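You operate a simulated robot arm through the tools that you are given. There is no shell and no other tool. Be economical: measure what you need, move in short steps, check, and stop when the job is done.

You are at the controls of a simulated robot arm. One attempt, no reset.

## Task
Put two of the thick green packers from the top of the site box on the top of the fixings bench. Fetch the blue tile and set it on the top of the board stack. Take the stiff black brush and put it on the black mat. Fetch the gloves box and set it on top of the white hawk. Turn the white flow dial to 3 L/min. Put the drip cup in the sink bowl. Put the battery pack that says "Pack T-47" from the slatted hop-up deck on top of the white film roll there and the battery pack that says "Pack T-42" on top of the grey roll. Put the ear guard case on the white tile. Take the white probe on the top of the pipe bench and put it away on the top of the meter stand. Put the 22 mm rubber sleeve from the top of the tool box on the sill under the green handle window and the 28 mm rubber sleeve on the top shelf of the three-shelf rack. The order is free. Set down upright: blue tile, drip cup, battery pack, ear guard case.

Only the result counts: the job must be done as asked and must still hold three seconds after the hand-in. Knocking over, shifting, dropping, spilling or breaking anything else fails it.

## Robot
A 6-joint arm with a two-finger parallel gripper on a trunk, on a base that drives. Base frame: it is fixed to the floor where the robot stands at the start and does not move with it; the origin is under the middle of the robot, x ahead of it, y to its left, z up. Lengths are in cm, angles in degrees, forces in N, time in s.
With the tool pointing down near the work surface it reaches from about 10 to 64 cm from the robot's upright axis, wherever it stands. Its first joint turns from -166.0 to 166.0 degrees. Places, roughly: battery pack [-425, -625, 50]; black mat [40, 320, 80]; blue tile (10x5x12 cm) [50, 30, 60]; drip cup (6x6x8 cm) [-90, -430, 120]; ear guard case [-425, -75, 75]; gloves box [50, -175, 50]; grey roll (7x7x9 cm) [-440, -630, 50]; rubber sleeve [-275, -675, 75]; sill under the green handle window (56x24 cm) [-206, -954, 110]; sink bowl [60, -510, 70]; stiff black brush (13x6x11 cm) [70, 70, 100]; thick green packer [75, 0, 50]; top of the board stack [-190, 260, 80]; top of the fixings bench [-150, 160, 80]; top of the meter stand [-140, 70, 80]; top shelf of the three-shelf rack (13x32 cm) [-88, -440, 120]; white film roll (8x8x12 cm) [-430, -660, 60]; white flow dial [-90, -520, 110]; white hawk (20x20x13 cm) [-210, -10, 80]; white probe [50, -375, 75]; white tile (9x9x1 cm) [-410, -90, 80]. Payload 4.1 kg.
Tool frame: the origin (TCP) lies between the finger pads and is the grasp point; the fingertips stand 2.3 cm ahead of it; z points along the fingers, y is the line along which they close. Largest opening 9.4 cm; finger width 3.8, thickness 1; the body of the gripper, 5.4 by 9.6 cm, starts 3.9 cm behind the TCP.
Orientation is that of the tool frame in the base frame, as a unit quaternion [x, y, z, w]. With the fingers straight down and closing along the base's y, the tool's x points along the base's -x, its y along +y and its z along -z.

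## Interface
- The arm moves only by the tool apply_moves. Its argument "moves" is a list of rows, each a list of 7 numbers: the turn, a rotation vector about the base's x, y, z in units of 90 degrees (1.0 is 90 degrees), then the shift along the base's x, y, z in units of 300 mm (1.0 is 300 mm), then the gripper command, from -1 (fully open) to 1 (shut), values between in proportion. In form: [[wx, wy, wz, tx, ty, tz, claw], ...]. A call has 1 to 20 rows; each row is the pose to reach, as a shift and turn from the pose commanded when the call began. A call with a number of a shift or a turn outside -1 to 1 is refused whole. Each row takes 0.2 s and may step no farther than 5 cm and 8.6 degrees from the row before; otherwise, or with a gripper value out of range, the whole call is refused. A pose out of reach is approached as far as the arm can. The call stops where the force on the tool passes 40 N (or 10 N more than at its start, if that is more) or the arm is blocked; 0.2 s more then pass. The fingers move at their own pace (about 4.5 cm/s each) and stop on an object; they squeeze with about 27 N. The grip force told is the motor's: it shows also when the fingers shut on nothing. Time passes only in rows, and 0.2 s behind the last, so rows that repeat a pose let the fingers close. It gives the time, the measured TCP pose, the force on the tool (base axes), the opening and the grip force at its end, in the units of the frame above (readings bear some noise), with the torque about the TCP (base axes, N m) and any sound that the robot's microphone picked up.
- Cameras (640 x 400 px; columns grow to the right, rows downward): "scene" is now at [2.78, 17.51, 142.65]; the picture's right is [0.08, -1.00, 0.00], its down [-0.53, -0.04, -0.85] and it looks along [0.84, 0.06, -0.53] (base axes); focal length 262 px, centre (320, 200). "wrist" rides on the gripper at [8.6, 1.6, -7.4] in the tool frame; the picture's right is [-0.18, 0.98, 0.00], its down [-0.58, -0.11, -0.81] and it looks along [-0.79, -0.15, 0.59] (tool axes); focal length 243 px, centre (320, 200). There is no depth. A picture from a camera that has moved, and an enlarged one, comes with that camera's place and axes in the base frame and with its lens.
- get_image(camera): a new picture of that camera. No time passes.
- raise_lower(by): slides the trunk up (or, below 0, down) by that many cm; the arm and the scene camera ride with it, the base frame stays. It gives what a move gives, with no picture.
- base_move(legs): drives the robot by 1 to 6 legs, each [ahead, turn to the left] in cm and degrees, along the robot's own axes; the way and the turn of a leg run together, so that a leg with both is an arc; at most 150 cm and 180 degrees a leg. The arm and the cameras ride along, it lands a little off, and it stops where it bumps. It gives what a move gives.
- turn_head(pan, tilt): turns the head with the scene camera to pan (to the left, within 155 degrees either way) and tilt (down, from -29 to 69), counted from straight ahead of the robot. It gives what a move gives.
- close_up(camera, box): a new picture of the part [left, top, right, bottom] of that camera's present view, enlarged. No time passes.
- hand_in(): hands the job in; it is judged then, once.

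Go step by step. Nothing tells you exact positions but the pictures and the camera data: compare them with the known pose of the tool, close in by small moves and look again before you grip or let go. The budget is 577 turns and 360 pictures, counting those below and the enlarged ones. Unless the task says otherwise, let go and move clear before handing in, and close with one line.

The tools are called after "Emit:" as a command line: name --pt "numbers of a row" for each row, then --argument value for the rest, lists and objects as JSON in quotes. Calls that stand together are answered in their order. apply_moves: Moves the arm, as the interface text tells. Its arguments: {"type":"object","properties":{"moves":{"type":"array"}},"required":["moves"]} The other tools are called the same way: raise_lower (by) slides the trunk up or down; base_move (legs) drives the base; turn_head (pan, tilt) turns the head that bears the scene camera; get_image (camera) takes a picture; close_up (camera, box) takes an enlarged picture of a part of a camera's view; hand_in () hands the job in.

At the start:

```text
time_s: 0.0
eef_pos: [28.83, 22.37, 125.09]
orientation: [-0.001, 1.0, 0.001, 0.0]
force: [0.5, 0.1, -0.3]
moment: [0.03, -0.01, -0.02]
width: 9.38
grasp_force: 0.0
trunk travel left (down, up): [-37.3, 21.7]
robot x, y, heading: [0.15, 0.22, -0.0]
head pan, tilt: [4.4, 32.3]
```

scene: 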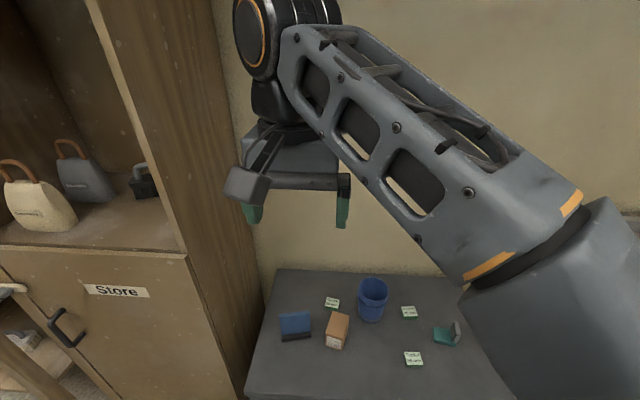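
wrist: 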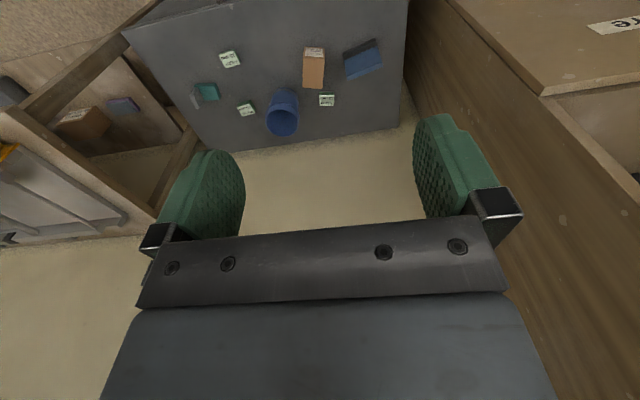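

I see the site box ahead with small labelled packers, a blue tile and other things. I'll take an enlarged look.

Emit:
close_up --camera "scene" --box '[240, 260, 500, 400]'

Emit:
close_up --camera "scene" --box '[0, 100, 240, 400]'

```text
2.46 times, centred on (370, 330) of scene
camera zoom: at [2.78, 17.51, 142.65], right [0.08, -1.0, 0.0], down [-0.53, -0.04, -0.85], along [0.84, 0.06, -0.53], focal length 645 px, centre (197, -120)
```

zoom: 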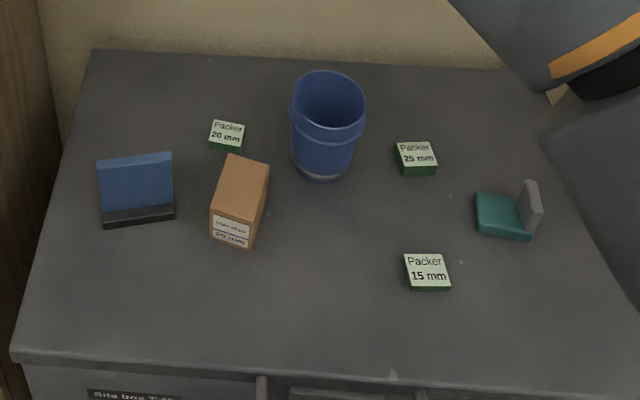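

```text
1.33 times, centred on (120, 250) of scene
camera zoom: at [2.78, 17.51, 142.65], right [0.08, -1.0, 0.0], down [-0.53, -0.04, -0.85], along [0.84, 0.06, -0.53], focal length 349 px, centre (587, 133)
```

zoom: 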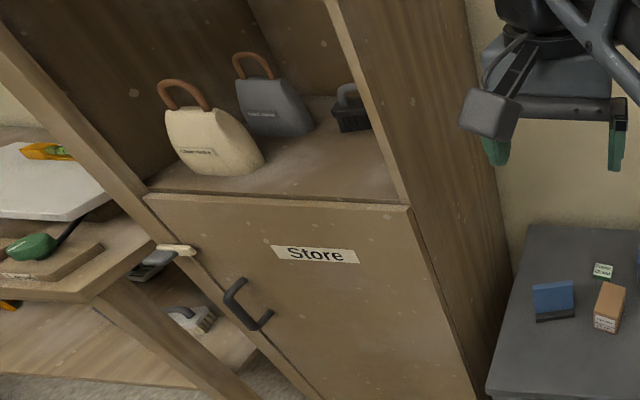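

I read packers of 20, 25 and 15 mm. I'll look round the room with the head before moving.

Emit:
turn_head --pan 80 --tilt 20

Emit:
get_image --camera "scene"

Emit:
turn_head --pan 150 --tilt 20

Emit:
get_image --camera "scene"

Emit:
turn_head --pan -80 --tilt 20

Emit:
get_image --camera "scene"

Emit:
turn_head --pan -150 --tilt 20

Emit:
get_image --camera "scene"

```text
time_s: 1.5
eef_pos: [28.96, 22.39, 124.93]
orientation: [0.001, 1.0, 0.0, 0.0]
force: [0.3, -0.1, 0.7]
moment: [-0.01, -0.01, -0.01]
width: 9.43
grasp_force: 0.1
trunk travel left (down, up): [-37.3, 21.7]
robot x, y, heading: [-0.1, 0.01, -0.0]
head pan, tilt: [80.0, 20.0]
```

```text
355 pictures are left
camera scene: at [-4.51, 26.0, 144.6], right [0.98, -0.17, 0.0], down [-0.06, -0.34, -0.94], along [0.16, 0.93, -0.34], focal length 262 px, centre (320, 200)
```

scene: 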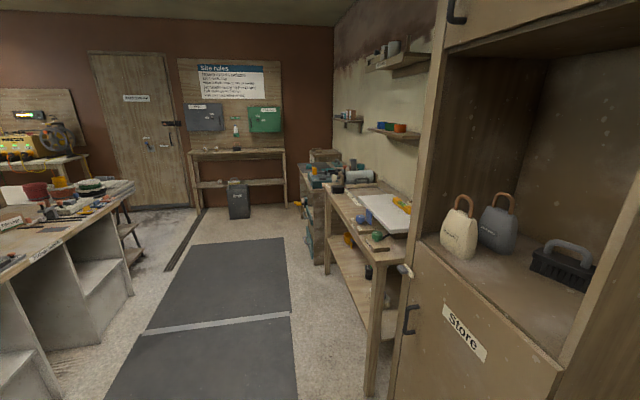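

```text
time_s: 2.9
eef_pos: [28.97, 22.31, 124.98]
orientation: [-0.001, 1.0, 0.0, 0.0]
force: [1.0, 0.5, 0.8]
moment: [0.05, -0.01, -0.02]
width: 9.38
grasp_force: 0.0
trunk travel left (down, up): [-37.3, 21.7]
robot x, y, heading: [-0.05, 0.26, -0.2]
head pan, tilt: [150.0, 20.0]
```

```text
354 pictures are left
camera scene: at [-14.2, 21.49, 144.6], right [0.5, 0.87, 0.0], down [0.3, -0.17, -0.94], along [-0.81, 0.47, -0.34], focal length 262 px, centre (320, 200)
```

scene: 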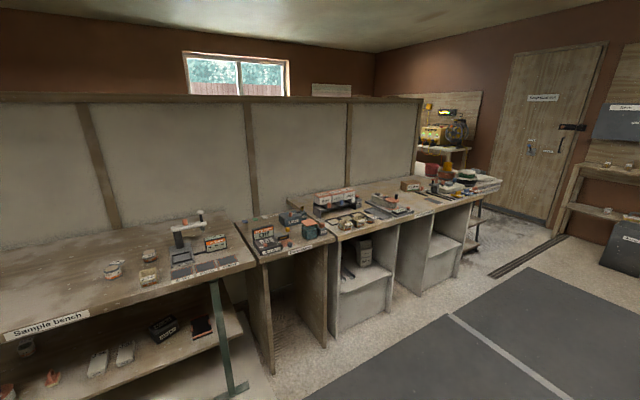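

```text
time_s: 6.2
eef_pos: [29.05, 22.31, 124.98]
orientation: [-0.001, 1.0, 0.0, 0.0]
force: [0.2, -0.6, -0.4]
moment: [0.04, 0.0, 0.01]
width: 9.38
grasp_force: 0.0
trunk travel left (down, up): [-37.3, 21.7]
robot x, y, heading: [-0.05, 0.22, -0.2]
head pan, tilt: [-80.0, 20.0]
```

```text
353 pictures are left
camera scene: at [-4.52, 7.66, 144.61], right [-0.98, -0.17, 0.0], down [-0.06, 0.34, -0.94], along [0.16, -0.93, -0.34], focal length 262 px, centre (320, 200)
```

scene: 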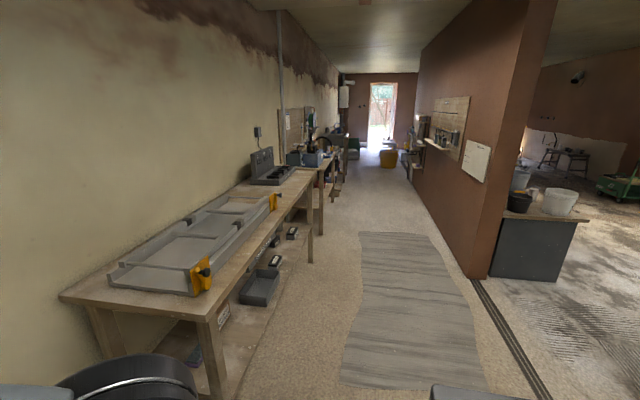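

```text
time_s: 7.6
eef_pos: [28.86, 22.34, 125.1]
orientation: [0.0, 1.0, -0.001, 0.0]
force: [0.3, 0.7, -0.2]
moment: [-0.01, 0.03, 0.02]
width: 9.4
grasp_force: 0.0
trunk travel left (down, up): [-37.3, 21.7]
robot x, y, heading: [-0.27, 0.41, -0.4]
head pan, tilt: [-150.0, 20.0]
```

```text
352 pictures are left
camera scene: at [-14.2, 12.17, 144.61], right [-0.5, 0.87, 0.0], down [0.3, 0.17, -0.94], along [-0.81, -0.47, -0.34], focal length 262 px, centre (320, 200)
```

scene: 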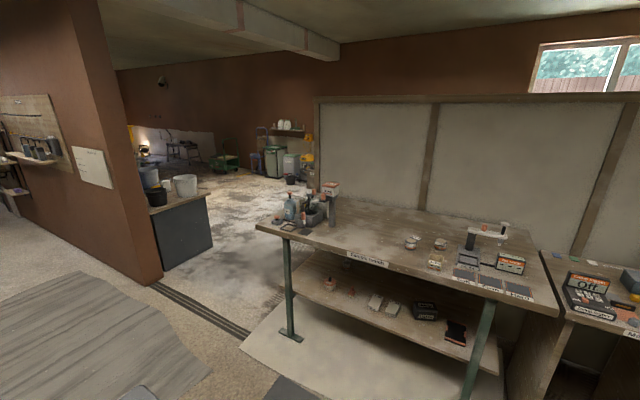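

The top of the site box is at about z 52, with the 25 mm packer near (66,-11) and the 20 mm near (68,17). I'll move closer, with the head facing forward.

Emit:
turn_head --pan 0 --tilt 45

Emit:
base_move --legs '[[9, 0]]'

Emit:
get_image --camera "wrist"

Emit:
get_image --camera "scene"

```text
time_s: 9.9
eef_pos: [28.88, 22.39, 124.96]
orientation: [0.001, 1.0, 0.001, 0.0]
force: [0.5, -0.3, -1.0]
moment: [-0.01, -0.01, 0.03]
width: 9.39
grasp_force: 0.1
trunk travel left (down, up): [-37.3, 21.7]
robot x, y, heading: [0.13, 0.44, -0.1]
head pan, tilt: [0.0, 45.0]
```

```text
time_s: 11.0
eef_pos: [37.69, 22.46, 125.12]
orientation: [-0.001, 1.0, 0.0, 0.0]
force: [-0.2, 0.2, 0.5]
moment: [0.04, 0.02, 0.01]
width: 9.38
grasp_force: 0.1
trunk travel left (down, up): [-37.3, 21.7]
robot x, y, heading: [8.72, 0.1, -0.1]
head pan, tilt: [0.0, 45.0]
```

```text
351 pictures are left
camera wrist: at [29.07, 23.95, 132.44], right [0.18, 0.98, 0.0], down [0.58, -0.11, 0.81], along [0.79, -0.15, -0.59], focal length 243 px, centre (320, 200)
```

wrist: 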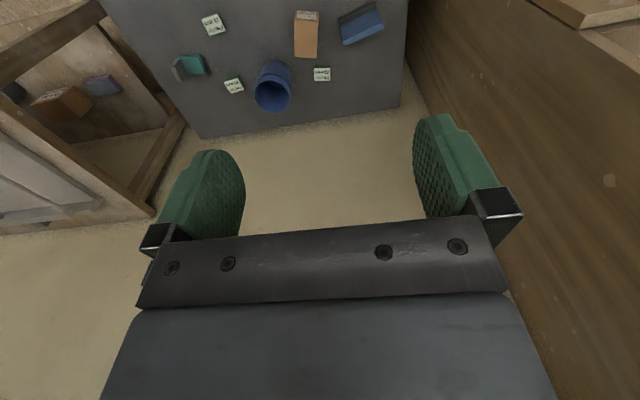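

```text
350 pictures are left
camera scene: at [10.76, 16.84, 140.74], right [0.0, -1.0, 0.0], down [-0.71, 0.0, -0.71], along [0.71, 0.0, -0.71], focal length 262 px, centre (320, 200)
```

scene: 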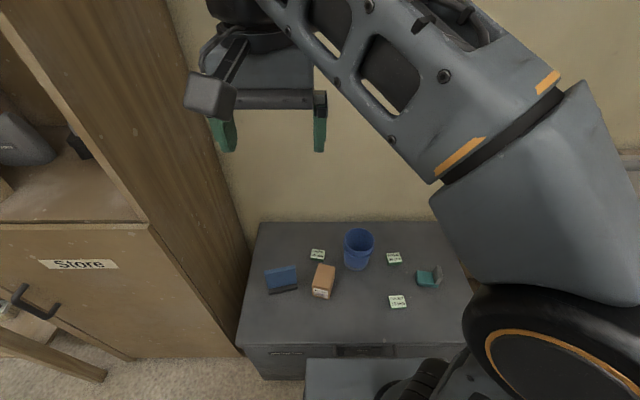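

The base is nearer now. I'll lower the trunk and bring the gripper over the 25 mm packer.

Emit:
raise_lower --by -30

Emit:
apply_moves --pt "0 0 0 0.13 -0.1 0 -1" --pt "0 0 0 0.25 -0.2 0 -1" --pt "0 0 0 0.37 -0.31 0 -1" --pt "0 0 0 0.5 -0.42 0 -1" --pt "0 0 0 0.62 -0.53 0 -1" --pt "0 0 0 0.74 -0.64 0 -1" --pt "0 0 0 0.83 -0.75 0 -1" --pt "0 0 0 0.9 -0.87 0 -1" --pt "0 0 0 0.9 -1 0 -1" --pt "0 0 0 0.9 -1 -0.15 -1" --pt "0 0 0 0.9 -1 -0.3 -1" --pt "0 0 0 0.9 -1 -0.45 -1" --pt "0 0 0 0.9 -1 -0.6 -1" --pt "0 0 0 0.9 -1 -0.75 -1"

Emit:
get_image --camera "wrist"

Emit:
get_image --camera "scene"

```text
time_s: 14.0
eef_pos: [37.7, 22.45, 95.18]
orientation: [-0.001, 1.0, 0.0, 0.0]
force: [0.2, 0.7, -0.7]
moment: [0.01, 0.0, 0.01]
width: 9.41
grasp_force: 0.0
trunk travel left (down, up): [-7.3, 51.7]
robot x, y, heading: [8.52, 0.03, 0.2]
head pan, tilt: [0.0, 45.0]
```

```text
refused: row 4 steps farther than a row can; nothing moved
```

```text
349 pictures are left
camera wrist: at [29.05, 23.94, 102.45], right [0.18, 0.98, 0.0], down [0.58, -0.11, 0.81], along [0.79, -0.15, -0.59], focal length 243 px, centre (320, 200)
```

wrist: 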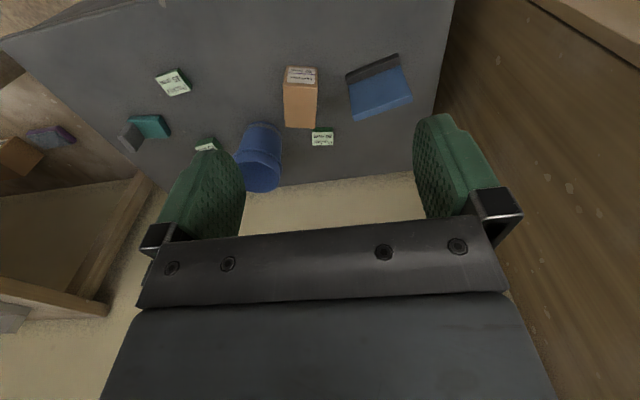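

```text
348 pictures are left
camera scene: at [10.75, 16.83, 110.74], right [0.0, -1.0, 0.0], down [-0.71, 0.0, -0.71], along [0.71, 0.0, -0.71], focal length 262 px, centre (320, 200)
```

scene: 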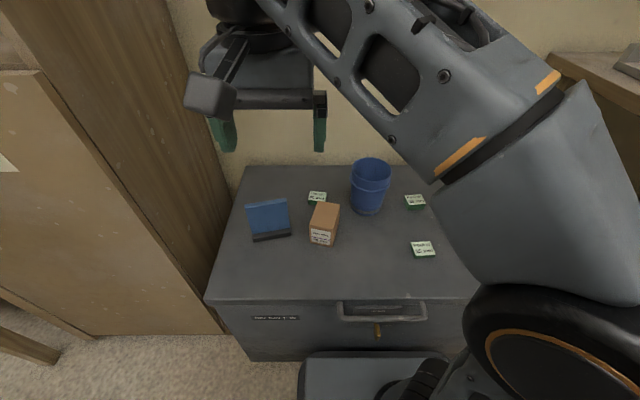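

Fixing the step size and moving over the 25 mm packer.

Emit:
apply_moves --pt "0 0 0 0.1 -0.1 0 -1" --pt "0 0 0 0.2 -0.2 0 -1" --pt "0 0 0 0.3 -0.3 0 -1" --pt "0 0 0 0.4 -0.4 0 -1" --pt "0 0 0 0.5 -0.5 0 -1" --pt "0 0 0 0.6 -0.6 0 -1" --pt "0 0 0 0.7 -0.7 0 -1" --pt "0 0 0 0.8 -0.8 0 -1" --pt "0 0 0 0.87 -0.9 0 -1" --pt "0 0 0 0.93 -1 0 -1"

Emit:
apply_moves --pt "0 0 0 0 -0.13 0 -1" --pt "0 0 0 0 -0.13 -0.15 -1" --pt "0 0 0 0 -0.13 -0.3 -1" --pt "0 0 0 0 -0.13 -0.45 -1" --pt "0 0 0 0 -0.13 -0.6 -1" --pt "0 0 0 0 -0.13 -0.75 -1" --pt "0 0 0 0 -0.13 -0.9 -1"

Emit:
get_image --camera "wrist"

Emit:
get_image --camera "scene"

```text
time_s: 16.2
eef_pos: [61.09, -6.88, 89.96]
orientation: [-0.001, 1.0, -0.001, 0.0]
force: [0.4, 1.4, 0.9]
moment: [-0.03, 0.0, -0.01]
width: 9.38
grasp_force: 0.0
out of reach, approached as far as the arm can: row 4, 5, 6, 7, 8, 9, 10
trunk travel left (down, up): [-7.3, 51.7]
robot x, y, heading: [8.97, 0.1, 0.3]
head pan, tilt: [0.0, 45.0]
```

```text
time_s: 17.8
eef_pos: [61.7, -11.19, 62.92]
orientation: [-0.001, 1.0, 0.0, 0.001]
force: [-0.5, 0.1, 0.3]
moment: [0.03, 0.0, -0.01]
width: 9.42
grasp_force: 0.1
out of reach, approached as far as the arm can: row 1
trunk travel left (down, up): [-7.3, 51.7]
robot x, y, heading: [8.78, 0.33, 0.1]
head pan, tilt: [0.0, 45.0]
```

```text
347 pictures are left
camera wrist: at [53.05, -9.56, 70.33], right [0.18, 0.98, 0.0], down [0.58, -0.11, 0.81], along [0.79, -0.15, -0.59], focal length 243 px, centre (320, 200)
```

wrist: 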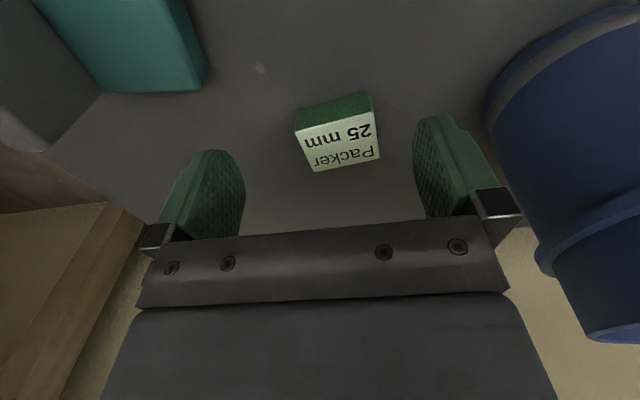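

```text
346 pictures are left
camera scene: at [10.73, 16.83, 110.74], right [0.0, -1.0, 0.0], down [-0.71, 0.0, -0.71], along [0.71, 0.0, -0.71], focal length 262 px, centre (320, 200)
```

scene: 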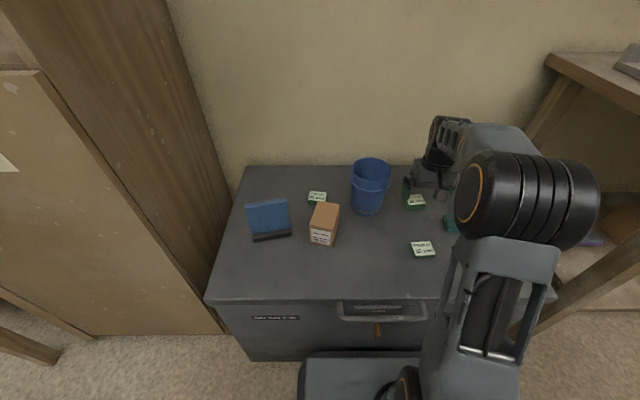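

The packer top is centred about (67,-10.3), unrotated, about 6 cm wide along y. I'll move over it, descend and grip.

Emit:
apply_moves --pt "0 0 0 0.09 0.015 0 -1" --pt "0 0 0 0.175 0.03 0 -1" --pt "0 0 0 0.175 0.03 -0.1 -1" --pt "0 0 0 0.175 0.03 -0.18 -1"

Emit:
get_image --camera "wrist"

```text
time_s: 18.8
eef_pos: [66.82, -10.13, 57.8]
orientation: [0.0, 1.0, 0.0, 0.001]
force: [-3.3, 0.6, 9.2]
moment: [0.4, 0.26, 0.11]
width: 9.35
grasp_force: 0.1
trunk travel left (down, up): [-7.3, 51.7]
robot x, y, heading: [8.81, 0.47, 0.1]
head pan, tilt: [0.0, 45.0]
```

```text
345 pictures are left
camera wrist: at [58.2, -8.61, 65.19], right [0.18, 0.98, 0.0], down [0.58, -0.11, 0.81], along [0.79, -0.15, -0.59], focal length 243 px, centre (320, 200)
```

wrist: 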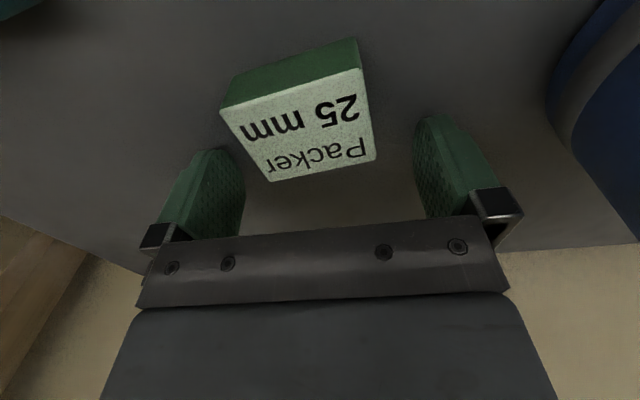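

The tips touched the box top, so the surface is really at about z 55.6 and the packer centre is near (63.8,-10.2). I'll lift a little, shift back, and close.

Emit:
apply_moves --pt "0 0 0 0 0 0.05 -1" --pt "0 0 0 -0.1 0 0.05 -1" --pt "0 0 0 -0.1 0 0.02 -1"

Emit:
get_image --camera "wrist"

```text
time_s: 19.6
eef_pos: [64.03, -10.04, 58.25]
orientation: [0.0, 1.0, 0.0, 0.0]
force: [0.5, -0.3, 0.1]
moment: [0.02, -0.01, 0.0]
width: 9.4
grasp_force: 0.0
trunk travel left (down, up): [-7.3, 51.7]
robot x, y, heading: [8.78, 0.4, 0.2]
head pan, tilt: [0.0, 45.0]
```

```text
344 pictures are left
camera wrist: at [55.34, -8.42, 65.61], right [0.18, 0.98, 0.0], down [0.58, -0.11, 0.81], along [0.79, -0.15, -0.59], focal length 243 px, centre (320, 200)
```

wrist: 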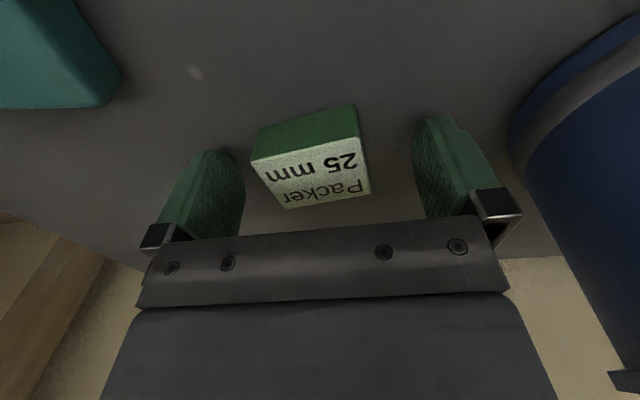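

The packer is centred between the pads. Closing and lifting.

Emit:
apply_moves --pt "0 0 0 0 0 0 1" --pt "0 0 0 0 0 0 1" --pt "0 0 0 0 0 0 1" --pt "0 0 0 0 0 0 1" --pt "0 0 0 0 0 0 1" --pt "0 0 0 0 0 0.1 1" --pt "0 0 0 0 0 0.25 1" --pt "0 0 0 0 0 0.4 1" --pt "0 0 0 -0.1 0 0.5 1" --pt "0 0 0 -0.2 0 0.6 1" --pt "0 0 0 -0.3 0 0.7 1" --pt "0 0 0 -0.4 0 0.8 1" --pt "0 0 0 -0.5 0.05 0.9 1" --pt "0 0 0 -0.6 0.1 1 1" --pt "0 0 0 -0.7 0.15 1 1"

Emit:
get_image --camera "wrist"

Emit:
get_image --camera "scene"

```text
time_s: 22.8
eef_pos: [42.8, -5.54, 88.02]
orientation: [-0.001, 1.0, 0.001, 0.0]
force: [0.1, -0.6, -1.0]
moment: [0.02, 0.0, 0.01]
width: 0.0
grasp_force: 26.8
trunk travel left (down, up): [-7.3, 51.7]
robot x, y, heading: [8.75, 0.42, 0.2]
head pan, tilt: [0.0, 45.0]
```

```text
343 pictures are left
camera wrist: at [34.08, -3.85, 95.33], right [0.18, 0.98, 0.0], down [0.58, -0.11, 0.81], along [0.79, -0.15, -0.59], focal length 243 px, centre (320, 200)
```

wrist: 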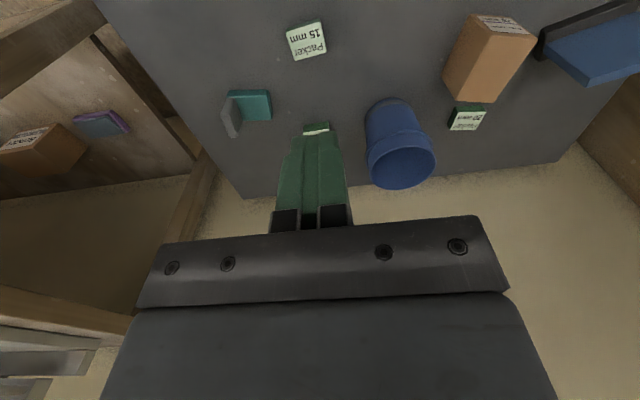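

```text
342 pictures are left
camera scene: at [10.78, 16.82, 110.74], right [0.0, -1.0, 0.0], down [-0.71, 0.0, -0.71], along [0.71, 0.0, -0.71], focal length 262 px, centre (320, 200)
```

scene: 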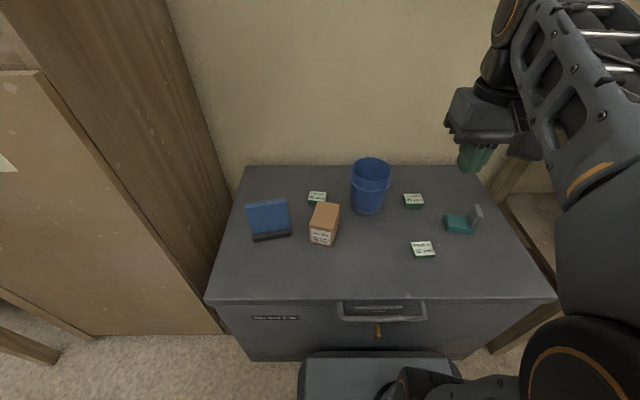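

The fingers closed on nothing, and the packer still lies there. I'll look closer before trying again.

Emit:
close_up --camera "scene" --box '[370, 160, 450, 230]'

Emit:
apply_moves --pt "0 0 0 0.1 -0.03 -0.1 -1" --pt "0 0 0 0.2 -0.06 -0.2 -1" --pt "0 0 0 0.3 -0.09 -0.3 -1" --pt "0 0 0 0.4 -0.12 -0.4 -1" --pt "0 0 0 0.5 -0.15 -0.5 -1" --pt "0 0 0 0.6 -0.15 -0.6 -1" --pt "0 0 0 0.68 -0.15 -0.7 -1" --pt "0 0 0 0.68 -0.15 -0.8 -1" --pt "0 0 0 0.68 -0.15 -0.9 -1"

Emit:
get_image --camera "wrist"

Emit:
close_up --camera "scene" --box '[370, 100, 490, 230]'

```text
5.71 times, centred on (410, 195) of scene
camera zoom: at [10.78, 16.82, 110.74], right [0.0, -1.0, 0.0], down [-0.71, 0.0, -0.71], along [0.71, 0.0, -0.71], focal length 1497 px, centre (-194, 229)
```

zoom: 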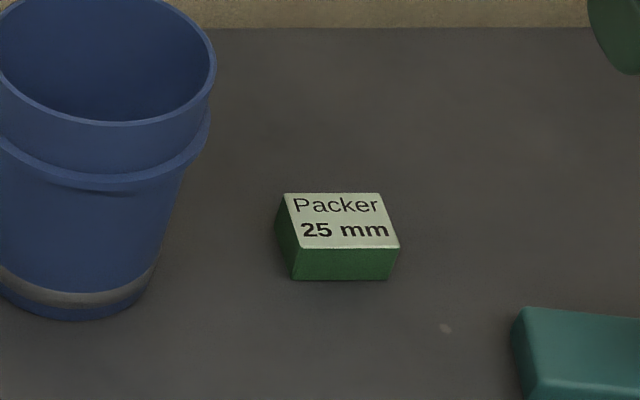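

```text
time_s: 24.8
eef_pos: [63.49, -9.92, 61.41]
orientation: [0.0, 1.0, 0.0, 0.001]
force: [0.6, 0.1, 0.7]
moment: [0.01, -0.02, 0.02]
width: 9.41
grasp_force: 0.0
trunk travel left (down, up): [-7.3, 51.7]
robot x, y, heading: [8.64, 0.46, -0.0]
head pan, tilt: [0.0, 45.0]
```

```text
340 pictures are left
camera wrist: at [54.77, -8.28, 68.66], right [0.18, 0.98, 0.0], down [0.58, -0.11, 0.81], along [0.79, -0.15, -0.59], focal length 243 px, centre (320, 200)
```

wrist: 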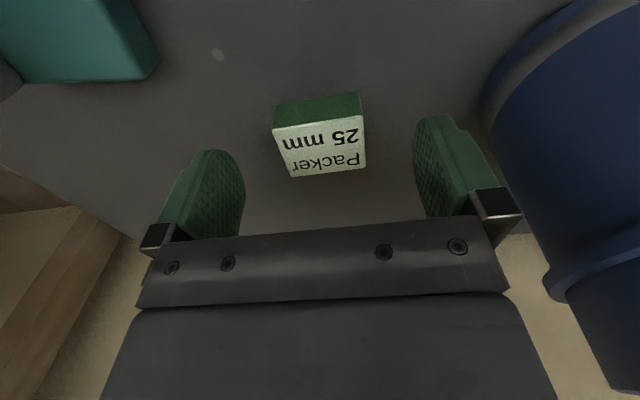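

```text
3.08 times, centred on (430, 165) of scene
camera zoom: at [10.74, 16.83, 110.74], right [0.0, -1.0, 0.0], down [-0.71, 0.0, -0.71], along [0.71, 0.0, -0.71], focal length 806 px, centre (-18, 308)
```

zoom: 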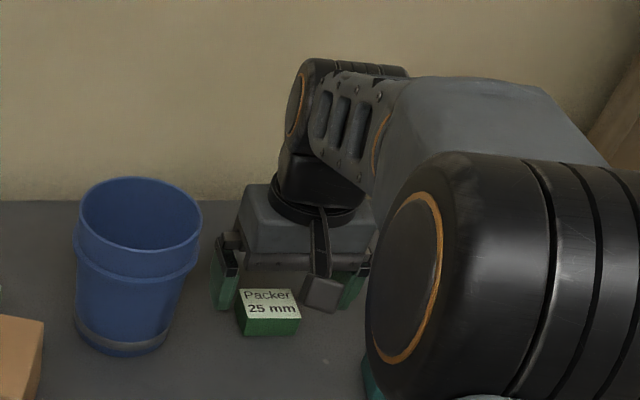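

It was touched and squared up but slipped out, so the fingers need to be lower. I'll descend with care until I feel the surface.

Emit:
apply_moves --pt "0 0 0 0.02 0 -0.05 -1" --pt "0 0 0 0.02 0 -0.1 -1" --pt "0 0 0 0.02 0 -0.12 -1" --pt "0 0 0 0.02 0 -0.13 -1"

Emit:
get_image --camera "wrist"

Emit:
close_up --camera "scene" --box '[390, 150, 480, 230]'

```text
time_s: 26.0
eef_pos: [63.76, -9.99, 57.75]
orientation: [-0.002, 1.0, 0.0, 0.004]
force: [-8.1, 0.9, 18.9]
moment: [0.75, 0.53, 0.31]
width: 9.39
grasp_force: 0.2
trunk travel left (down, up): [-7.3, 51.7]
robot x, y, heading: [9.02, 0.19, 0.3]
head pan, tilt: [0.0, 45.0]
stopped in row 4: the force on the tool passed its limit at 41 N (the readings are from after the stop); the commanded pose is now the measured one
```

```text
338 pictures are left
camera wrist: at [55.13, -8.37, 65.15], right [0.18, 0.98, 0.0], down [0.58, -0.11, 0.81], along [0.8, -0.15, -0.59], focal length 243 px, centre (320, 200)
```

wrist: 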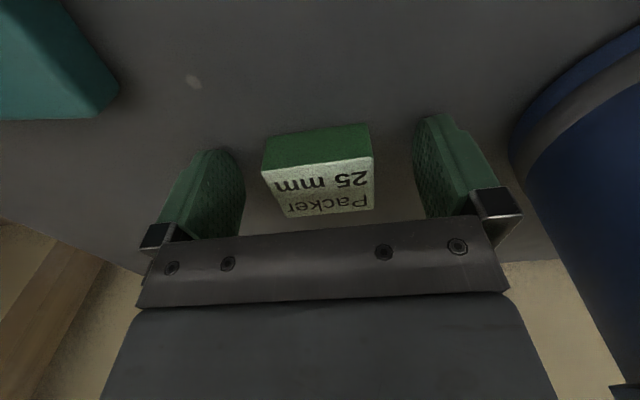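

```text
5.00 times, centred on (435, 190) of scene
camera zoom: at [10.56, 16.85, 110.74], right [0.0, -1.0, 0.0], down [-0.71, 0.0, -0.71], along [0.71, 0.0, -0.71], focal length 1310 px, centre (-255, 250)
```

zoom: 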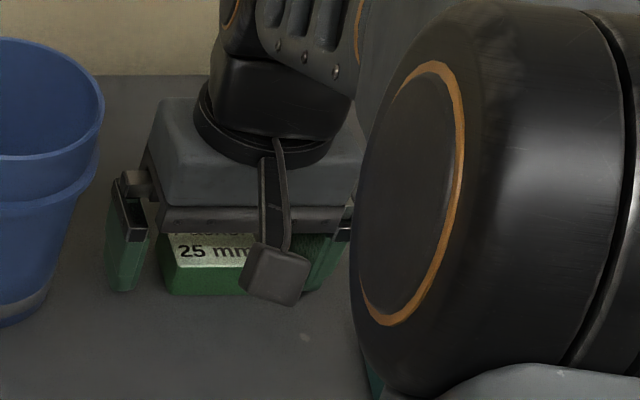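

The surface is felt at about 55.4. I'll raise by a hair, close without lifting, and check the opening.

Emit:
apply_moves --pt "0 0 0 0.005 0 0.004 -1" --pt "0 0 0 0.005 0 0.004 1" --pt "0 0 0 0.005 0 0.004 1" --pt "0 0 0 0.005 0 0.004 1" --pt "0 0 0 0.005 0 0.004 1" --pt "0 0 0 0.005 0 0.004 1" --pt "0 0 0 0.005 0 0.004 1" --pt "0 0 0 0.005 0 0.004 1"

Emit:
get_image --camera "wrist"

```text
time_s: 27.8
eef_pos: [64.1, -9.92, 57.7]
orientation: [-0.002, 1.0, 0.0, 0.003]
force: [5.8, 7.1, 21.4]
moment: [0.46, 0.27, -0.14]
width: 4.9
grasp_force: 27.4
trunk travel left (down, up): [-7.3, 51.7]
robot x, y, heading: [8.77, 0.23, 0.2]
head pan, tilt: [0.0, 45.0]
```

```text
336 pictures are left
camera wrist: at [55.39, -8.32, 65.15], right [0.18, 0.98, 0.0], down [0.58, -0.11, 0.81], along [0.8, -0.15, -0.59], focal length 243 px, centre (320, 200)
```

wrist: 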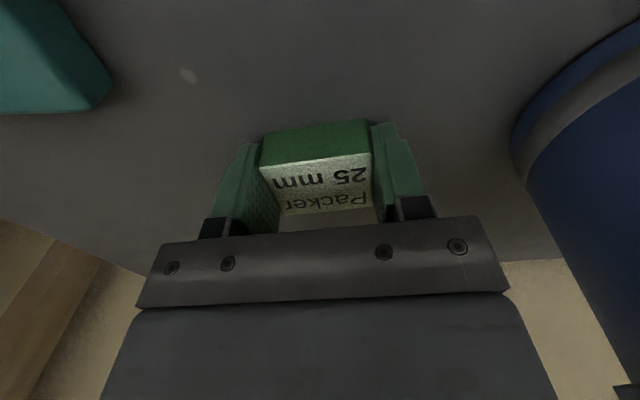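

Now it is gripped at 4.9 cm. I'll lift slowly.

Emit:
apply_moves --pt "0 0 0 0 0 0.02 1" --pt "0 0 0 0 0 0.05 1" --pt "0 0 0 0 0 0.1 1" --pt "0 0 0 0 0 0.16 1"

Emit:
get_image --camera "wrist"

```text
time_s: 28.8
eef_pos: [63.84, -9.92, 62.39]
orientation: [-0.001, 1.0, 0.0, 0.001]
force: [-0.5, 0.3, -0.8]
moment: [-0.01, 0.0, 0.02]
width: 4.93
grasp_force: 26.9
trunk travel left (down, up): [-7.3, 51.7]
robot x, y, heading: [8.92, 0.47, -0.2]
head pan, tilt: [0.0, 45.0]
```

```text
335 pictures are left
camera wrist: at [55.23, -8.34, 69.72], right [0.18, 0.98, 0.0], down [0.58, -0.11, 0.81], along [0.79, -0.15, -0.59], focal length 243 px, centre (320, 200)
```

wrist: 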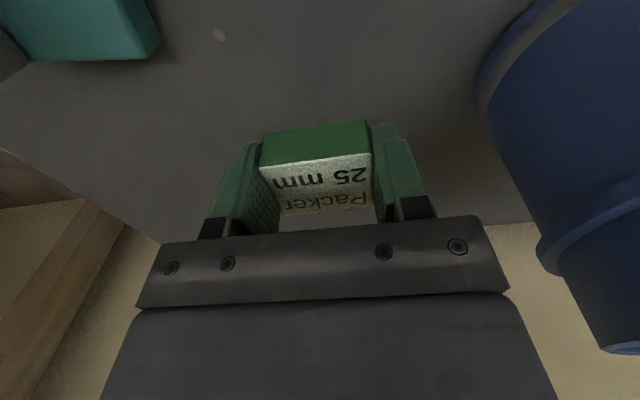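

The packer is held. I'll retract the arm, back off, and drive to the fixings bench.

Emit:
apply_moves --pt "0 0 0 0 0 0.15 1" --pt "0 0 0 0 0 0.3 1" --pt "0 0 0 -0.1 0 0.4 1" --pt "0 0 0 -0.2 0 0.5 1" --pt "0 0 0 -0.3 0 0.6 1" --pt "0 0 0 -0.4 0 0.7 1" --pt "0 0 0 -0.5 0.05 0.8 1" --pt "0 0 0 -0.6 0.1 0.85 1" --pt "0 0 0 -0.7 0.15 0.9 1" --pt "0 0 0 -0.8 0.2 0.9 1"

Emit:
raise_lower --by 25

Emit:
base_move --legs '[[-50, 0], [0, 90], [145, 0], [0, 90]]'

Emit:
get_image --camera "scene"

Emit:
get_image --camera "wrist"

```text
time_s: 31.0
eef_pos: [39.91, -4.05, 89.48]
orientation: [-0.001, 1.0, 0.0, 0.001]
force: [0.0, -0.3, 0.1]
moment: [0.01, 0.05, -0.03]
width: 4.93
grasp_force: 27.4
trunk travel left (down, up): [-7.3, 51.7]
robot x, y, heading: [9.0, 0.15, 0.0]
head pan, tilt: [0.0, 45.0]
```

```text
time_s: 33.6
eef_pos: [39.93, -4.01, 114.52]
orientation: [-0.001, 1.0, 0.0, 0.003]
force: [0.4, -0.4, 0.3]
moment: [0.03, 0.01, 0.02]
width: 4.92
grasp_force: 26.9
trunk travel left (down, up): [-32.3, 26.7]
robot x, y, heading: [8.91, 0.23, 0.1]
head pan, tilt: [0.0, 45.0]
```

```text
time_s: 51.0
eef_pos: [-71.09, 146.73, 114.48]
orientation: [1.0, 0.016, -0.001, 0.0]
force: [0.4, -0.2, -0.2]
moment: [0.01, 0.01, 0.01]
width: 4.9
grasp_force: 26.9
trunk travel left (down, up): [-32.3, 26.7]
robot x, y, heading: [-40.13, 143.28, -178.3]
head pan, tilt: [0.0, 45.0]
```

```text
334 pictures are left
camera scene: at [-41.69, 126.43, 135.74], right [-0.03, 1.0, 0.0], down [0.71, 0.02, -0.71], along [-0.71, -0.02, -0.71], focal length 262 px, centre (320, 200)
```

scene: 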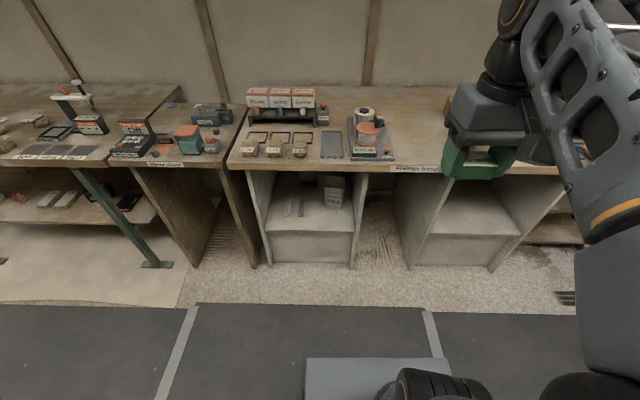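

```text
333 pictures are left
camera wrist: at [-62.46, 145.23, 121.85], right [-0.15, -0.99, 0.0], down [-0.58, 0.09, 0.81], along [-0.8, 0.12, -0.59], focal length 243 px, centre (320, 200)
```

wrist: 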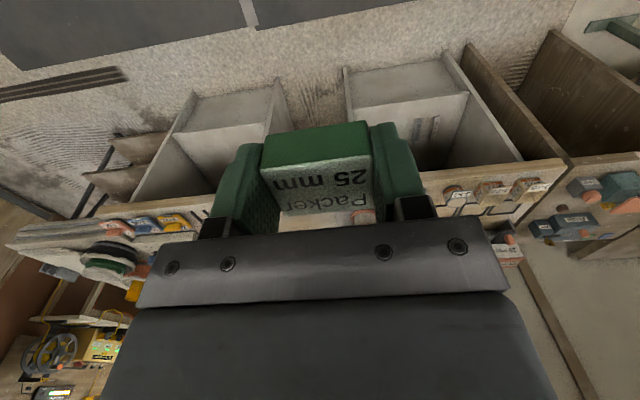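

The fixings bench is ahead, with its front edge near x -115. I'll move up to it.

Emit:
base_move --legs '[[41, -1.7]]'

Emit:
get_image --camera "scene"

Emit:
get_image --camera "wrist"

```text
time_s: 53.6
eef_pos: [-112.59, 146.52, 114.51]
orientation: [1.0, 0.005, -0.002, 0.0]
force: [0.2, -0.5, 0.0]
moment: [-0.02, 0.02, -0.03]
width: 4.94
grasp_force: 26.8
trunk travel left (down, up): [-32.3, 26.7]
robot x, y, heading: [-81.59, 142.01, -179.7]
head pan, tilt: [0.0, 45.0]
```

```text
332 pictures are left
camera scene: at [-83.54, 125.67, 135.74], right [-0.01, 1.0, 0.0], down [0.71, 0.01, -0.71], along [-0.71, -0.01, -0.71], focal length 262 px, centre (320, 200)
```

scene: 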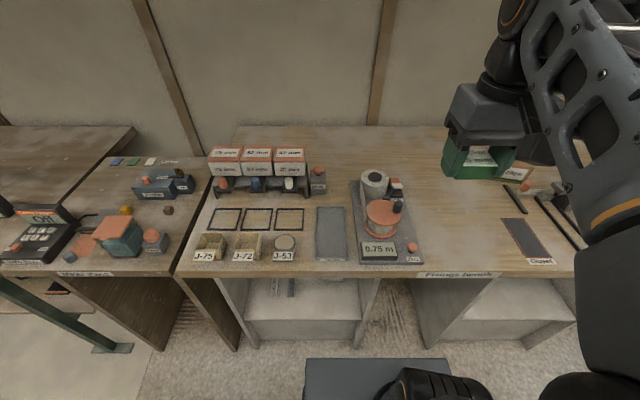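

```text
331 pictures are left
camera wrist: at [-103.87, 144.95, 121.86], right [-0.18, -0.98, 0.0], down [-0.58, 0.1, 0.81], along [-0.8, 0.14, -0.59], focal length 243 px, centre (320, 200)
```

wrist: 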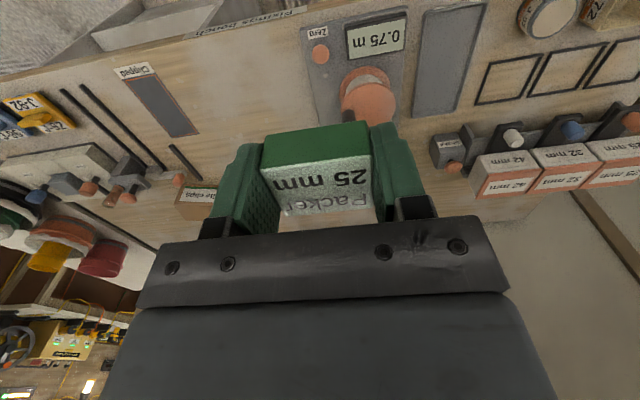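

There is a clear patch between the scale and the clippers tray, at about (-133,162). I'll move the packer over it and come down partway.

Emit:
apply_moves --pt "0 0 0 -0.1 0.08 0 1" --pt "0 0 0 -0.2 0.16 0 1" --pt "0 0 0 -0.3 0.24 0 1" --pt "0 0 0 -0.4 0.32 0 1" --pt "0 0 0 -0.5 0.4 0 1" --pt "0 0 0 -0.6 0.47 0 1" --pt "0 0 0 -0.683 0.523 0 1" --pt "0 0 0 -0.683 0.523 -0.15 1" --pt "0 0 0 -0.683 0.523 -0.3 1" --pt "0 0 0 -0.683 0.523 -0.45 1" --pt "0 0 0 -0.683 0.523 -0.6 1" --pt "0 0 0 -0.683 0.523 -0.75 1" --pt "0 0 0 -0.683 0.523 -0.87 1"

Emit:
get_image --camera "wrist"

Emit:
get_image --camera "scene"

```text
time_s: 56.4
eef_pos: [-133.12, 162.19, 88.2]
orientation: [1.0, 0.004, -0.002, 0.0]
force: [0.2, 0.2, 0.3]
moment: [0.01, 0.01, -0.01]
width: 4.93
grasp_force: 27.1
out of reach, approached as far as the arm can: row 7
trunk travel left (down, up): [-32.3, 26.7]
robot x, y, heading: [-81.58, 142.76, -179.8]
head pan, tilt: [0.0, 45.0]
```

```text
330 pictures are left
camera wrist: at [-124.36, 160.61, 95.54], right [-0.18, -0.98, 0.0], down [-0.58, 0.1, 0.81], along [-0.8, 0.14, -0.59], focal length 243 px, centre (320, 200)
```

wrist: 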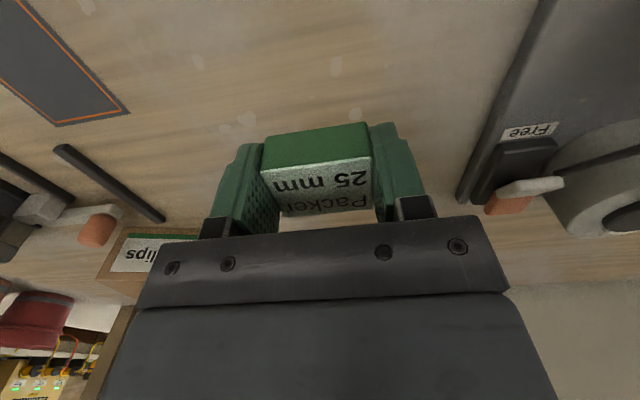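

```text
329 pictures are left
camera scene: at [-83.56, 125.68, 135.74], right [-0.01, 1.0, 0.0], down [0.71, 0.01, -0.71], along [-0.71, -0.01, -0.71], focal length 262 px, centre (320, 200)
```

scene: 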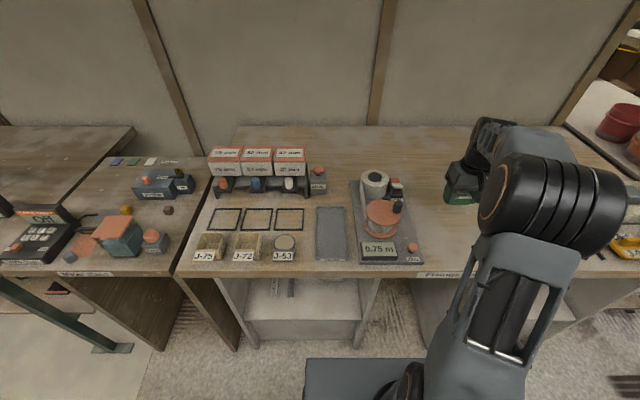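

It hangs over clear bench. I'll lower in small steps until contact.

Emit:
apply_moves --pt "0 0 0 0 0 -0.05 1" --pt "0 0 0 0 0 -0.09 1" --pt "0 0 0 0 0 -0.11 1" --pt "0 0 0 0 0 -0.13 1"

```text
time_s: 57.4
eef_pos: [-133.06, 162.32, 84.4]
orientation: [1.0, 0.004, -0.002, 0.0]
force: [-0.1, -0.5, -0.9]
moment: [-0.01, 0.02, 0.0]
width: 4.93
grasp_force: 26.8
trunk travel left (down, up): [-32.3, 26.7]
robot x, y, heading: [-81.29, 142.5, -179.4]
head pan, tilt: [0.0, 45.0]
```

Emit:
apply_moves --pt "0 0 0 0 0 -0.02 1" --pt "0 0 0 0 0 -0.04 1" --pt "0 0 0 0 0 -0.06 1" --pt "0 0 0 0 0 -0.07 1"

Emit:
get_image --camera "wrist"

```text
time_s: 58.4
eef_pos: [-133.24, 162.23, 82.31]
orientation: [1.0, 0.004, -0.003, 0.0]
force: [-0.2, 0.1, -0.5]
moment: [0.0, -0.02, -0.01]
width: 4.94
grasp_force: 26.8
trunk travel left (down, up): [-32.3, 26.7]
robot x, y, heading: [-81.23, 142.4, -179.2]
head pan, tilt: [0.0, 45.0]
```

```text
328 pictures are left
camera wrist: at [-124.43, 160.67, 89.73], right [-0.18, -0.98, 0.0], down [-0.58, 0.1, 0.81], along [-0.8, 0.14, -0.59], focal length 243 px, centre (320, 200)
```

wrist: 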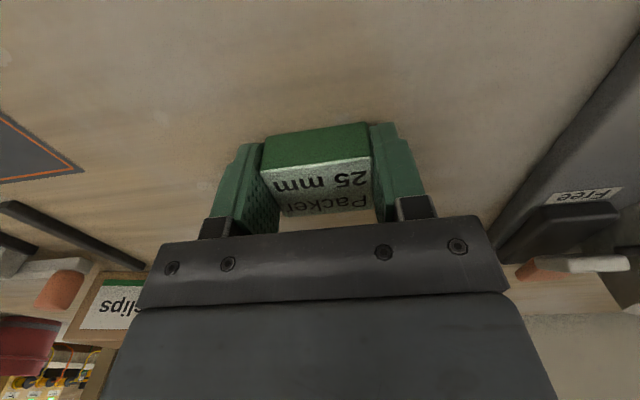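

Emit:
apply_moves --pt "0 0 0 0 0 -0.015 1" --pt "0 0 0 0 0 -0.03 1" --pt "0 0 0 0 0 -0.045 1" --pt "0 0 0 0 0 -0.06 1" --pt "0 0 0 0 0 -0.07 1"

```text
time_s: 59.0
eef_pos: [-133.15, 162.38, 82.46]
orientation: [1.0, 0.004, -0.006, -0.001]
force: [9.2, -5.3, 19.1]
moment: [-0.63, -0.56, 0.2]
width: 4.9
grasp_force: 26.9
trunk travel left (down, up): [-32.3, 26.7]
robot x, y, heading: [-81.31, 142.0, -179.6]
head pan, tilt: [0.0, 45.0]
stopped in row 2: the force on the tool passed its limit at 45 N (the readings are from after the stop); the commanded pose is now the measured one
```

Contact: the bench top is at z 80. Release and rise.

Emit:
apply_moves --pt "0 0 0 0 0 0.0 -0.5" --pt "0 0 0 0 0 0.0 -0.5" --pt "0 0 0 0 0 0.0 -0.5" --pt "0 0 0 0 0 0.1 -0.5" --pt "0 0 0 0 0 0.25 -0.5" --pt "0 0 0 0 0 0.4 -0.5" --pt "0 0 0 0 0 0.55 -0.5" --pt "0 0 0 0.1 -0.1 0.65 -0.5" --pt "0 0 0 0.2 -0.2 0.75 -0.5" --pt "0 0 0 0.3 -0.3 0.85 -0.5" --pt "0 0 0 0.4 -0.4 0.95 -0.5" --pt "0 0 0 0.5 -0.5 1 -0.5" --pt "0 0 0 0.6 -0.6 1 -0.5"

Emit:
get_image --camera "scene"

```text
refused: row 8 steps farther than a row can; nothing moved
```

```text
327 pictures are left
camera scene: at [-83.3, 125.58, 135.74], right [-0.01, 1.0, 0.0], down [0.71, 0.01, -0.71], along [-0.71, -0.01, -0.71], focal length 262 px, centre (320, 200)
```

scene: 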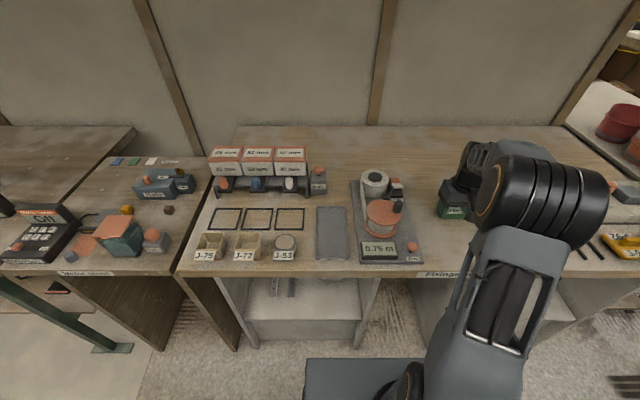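

Emit:
apply_moves --pt "0 0 0 0 0 0.0 -0.5" --pt "0 0 0 0 0 0.0 -0.5" --pt "0 0 0 0 0 0.0 -0.5" --pt "0 0 0 0 0 0.1 -0.5" --pt "0 0 0 0 0 0.25 -0.5" --pt "0 0 0 0 0 0.4 -0.5" --pt "0 0 0 0 0 0.55 -0.5" --pt "0 0 0 0.09 -0.09 0.64 -0.5" --pt "0 0 0 0.18 -0.18 0.73 -0.5" --pt "0 0 0 0.27 -0.27 0.82 -0.5" --pt "0 0 0 0.36 -0.36 0.91 -0.5" --pt "0 0 0 0.45 -0.45 1 -0.5" --pt "0 0 0 0.54 -0.54 1 -0.5" --pt "0 0 0 0.63 -0.63 1 -0.5"

Emit:
get_image --camera "scene"

```text
time_s: 59.8
eef_pos: [-133.47, 162.48, 82.43]
orientation: [1.0, 0.006, -0.011, -0.005]
force: [0.9, 0.3, 10.2]
moment: [-0.41, -0.22, 0.22]
width: 7.01
grasp_force: 0.0
trunk travel left (down, up): [-32.3, 26.7]
robot x, y, heading: [-81.47, 142.13, -179.8]
head pan, tilt: [0.0, 45.0]
stopped in row 3: the force on the tool passed its limit at 42 N (the readings are from after the stop); the commanded pose is now the measured one
```

```text
326 pictures are left
camera scene: at [-83.5, 125.66, 135.7], right [0.0, 1.0, 0.0], down [0.71, 0.0, -0.71], along [-0.71, 0.0, -0.71], focal length 262 px, centre (320, 200)
```

scene: 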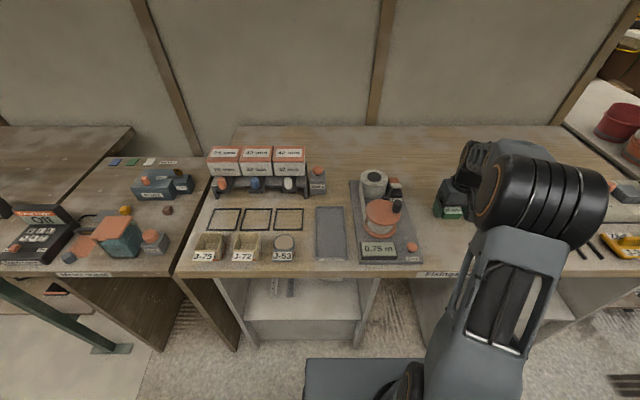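

The fingers opened while pressing the bench. I'll rise now.

Emit:
apply_moves --pt "0 0 0 0 0 0.02 -0.5" --pt "0 0 0 0 0 0.1 -0.5" --pt "0 0 0 0 0 0.25 -0.5" --pt "0 0 0 0 0 0.4 -0.5" --pt "0 0 0 0 0 0.55 -0.5" --pt "0 0 0 0.09 -0.09 0.64 -0.5" --pt "0 0 0 0.18 -0.18 0.73 -0.5" --pt "0 0 0 0.27 -0.27 0.82 -0.5" --pt "0 0 0 0.36 -0.36 0.91 -0.5" --pt "0 0 0 0.45 -0.45 1 -0.5" --pt "0 0 0 0.54 -0.54 1 -0.5" --pt "0 0 0 0.63 -0.63 1 -0.5"

Emit:
get_image --camera "scene"

Emit:
get_image --camera "wrist"

```text
time_s: 62.4
eef_pos: [-114.31, 143.62, 111.76]
orientation: [1.0, 0.004, -0.008, -0.003]
force: [-0.5, 0.6, 0.3]
moment: [0.03, -0.03, -0.01]
width: 7.04
grasp_force: 0.0
trunk travel left (down, up): [-32.3, 26.7]
robot x, y, heading: [-81.61, 142.38, -179.7]
head pan, tilt: [0.0, 45.0]
```

```text
325 pictures are left
camera scene: at [-83.6, 125.69, 135.74], right [0.0, 1.0, 0.0], down [0.71, 0.0, -0.71], along [-0.71, 0.0, -0.71], focal length 262 px, centre (320, 200)
```

scene: 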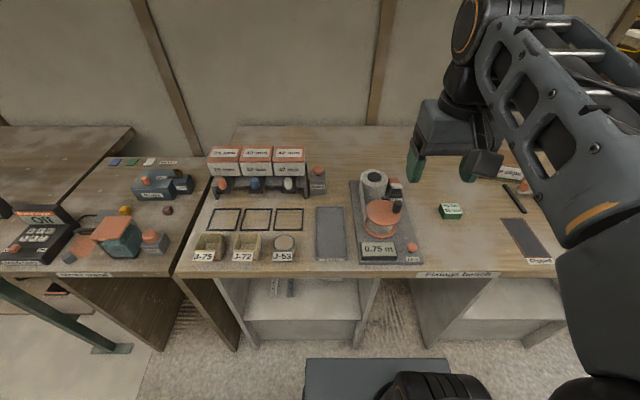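

```text
324 pictures are left
camera wrist: at [-105.48, 142.02, 119.14], right [-0.18, -0.98, 0.0], down [-0.57, 0.1, 0.82], along [-0.8, 0.15, -0.58], focal length 243 px, centre (320, 200)
```

wrist: 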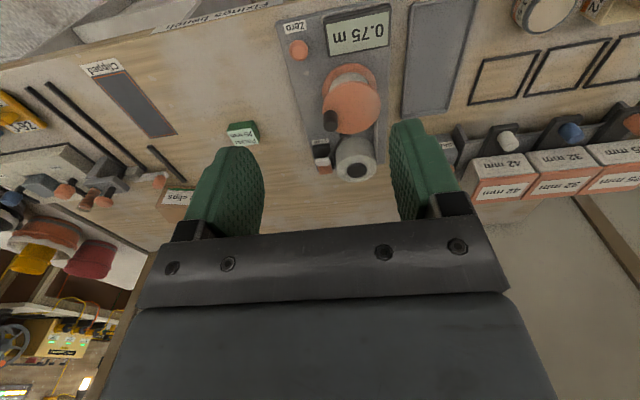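

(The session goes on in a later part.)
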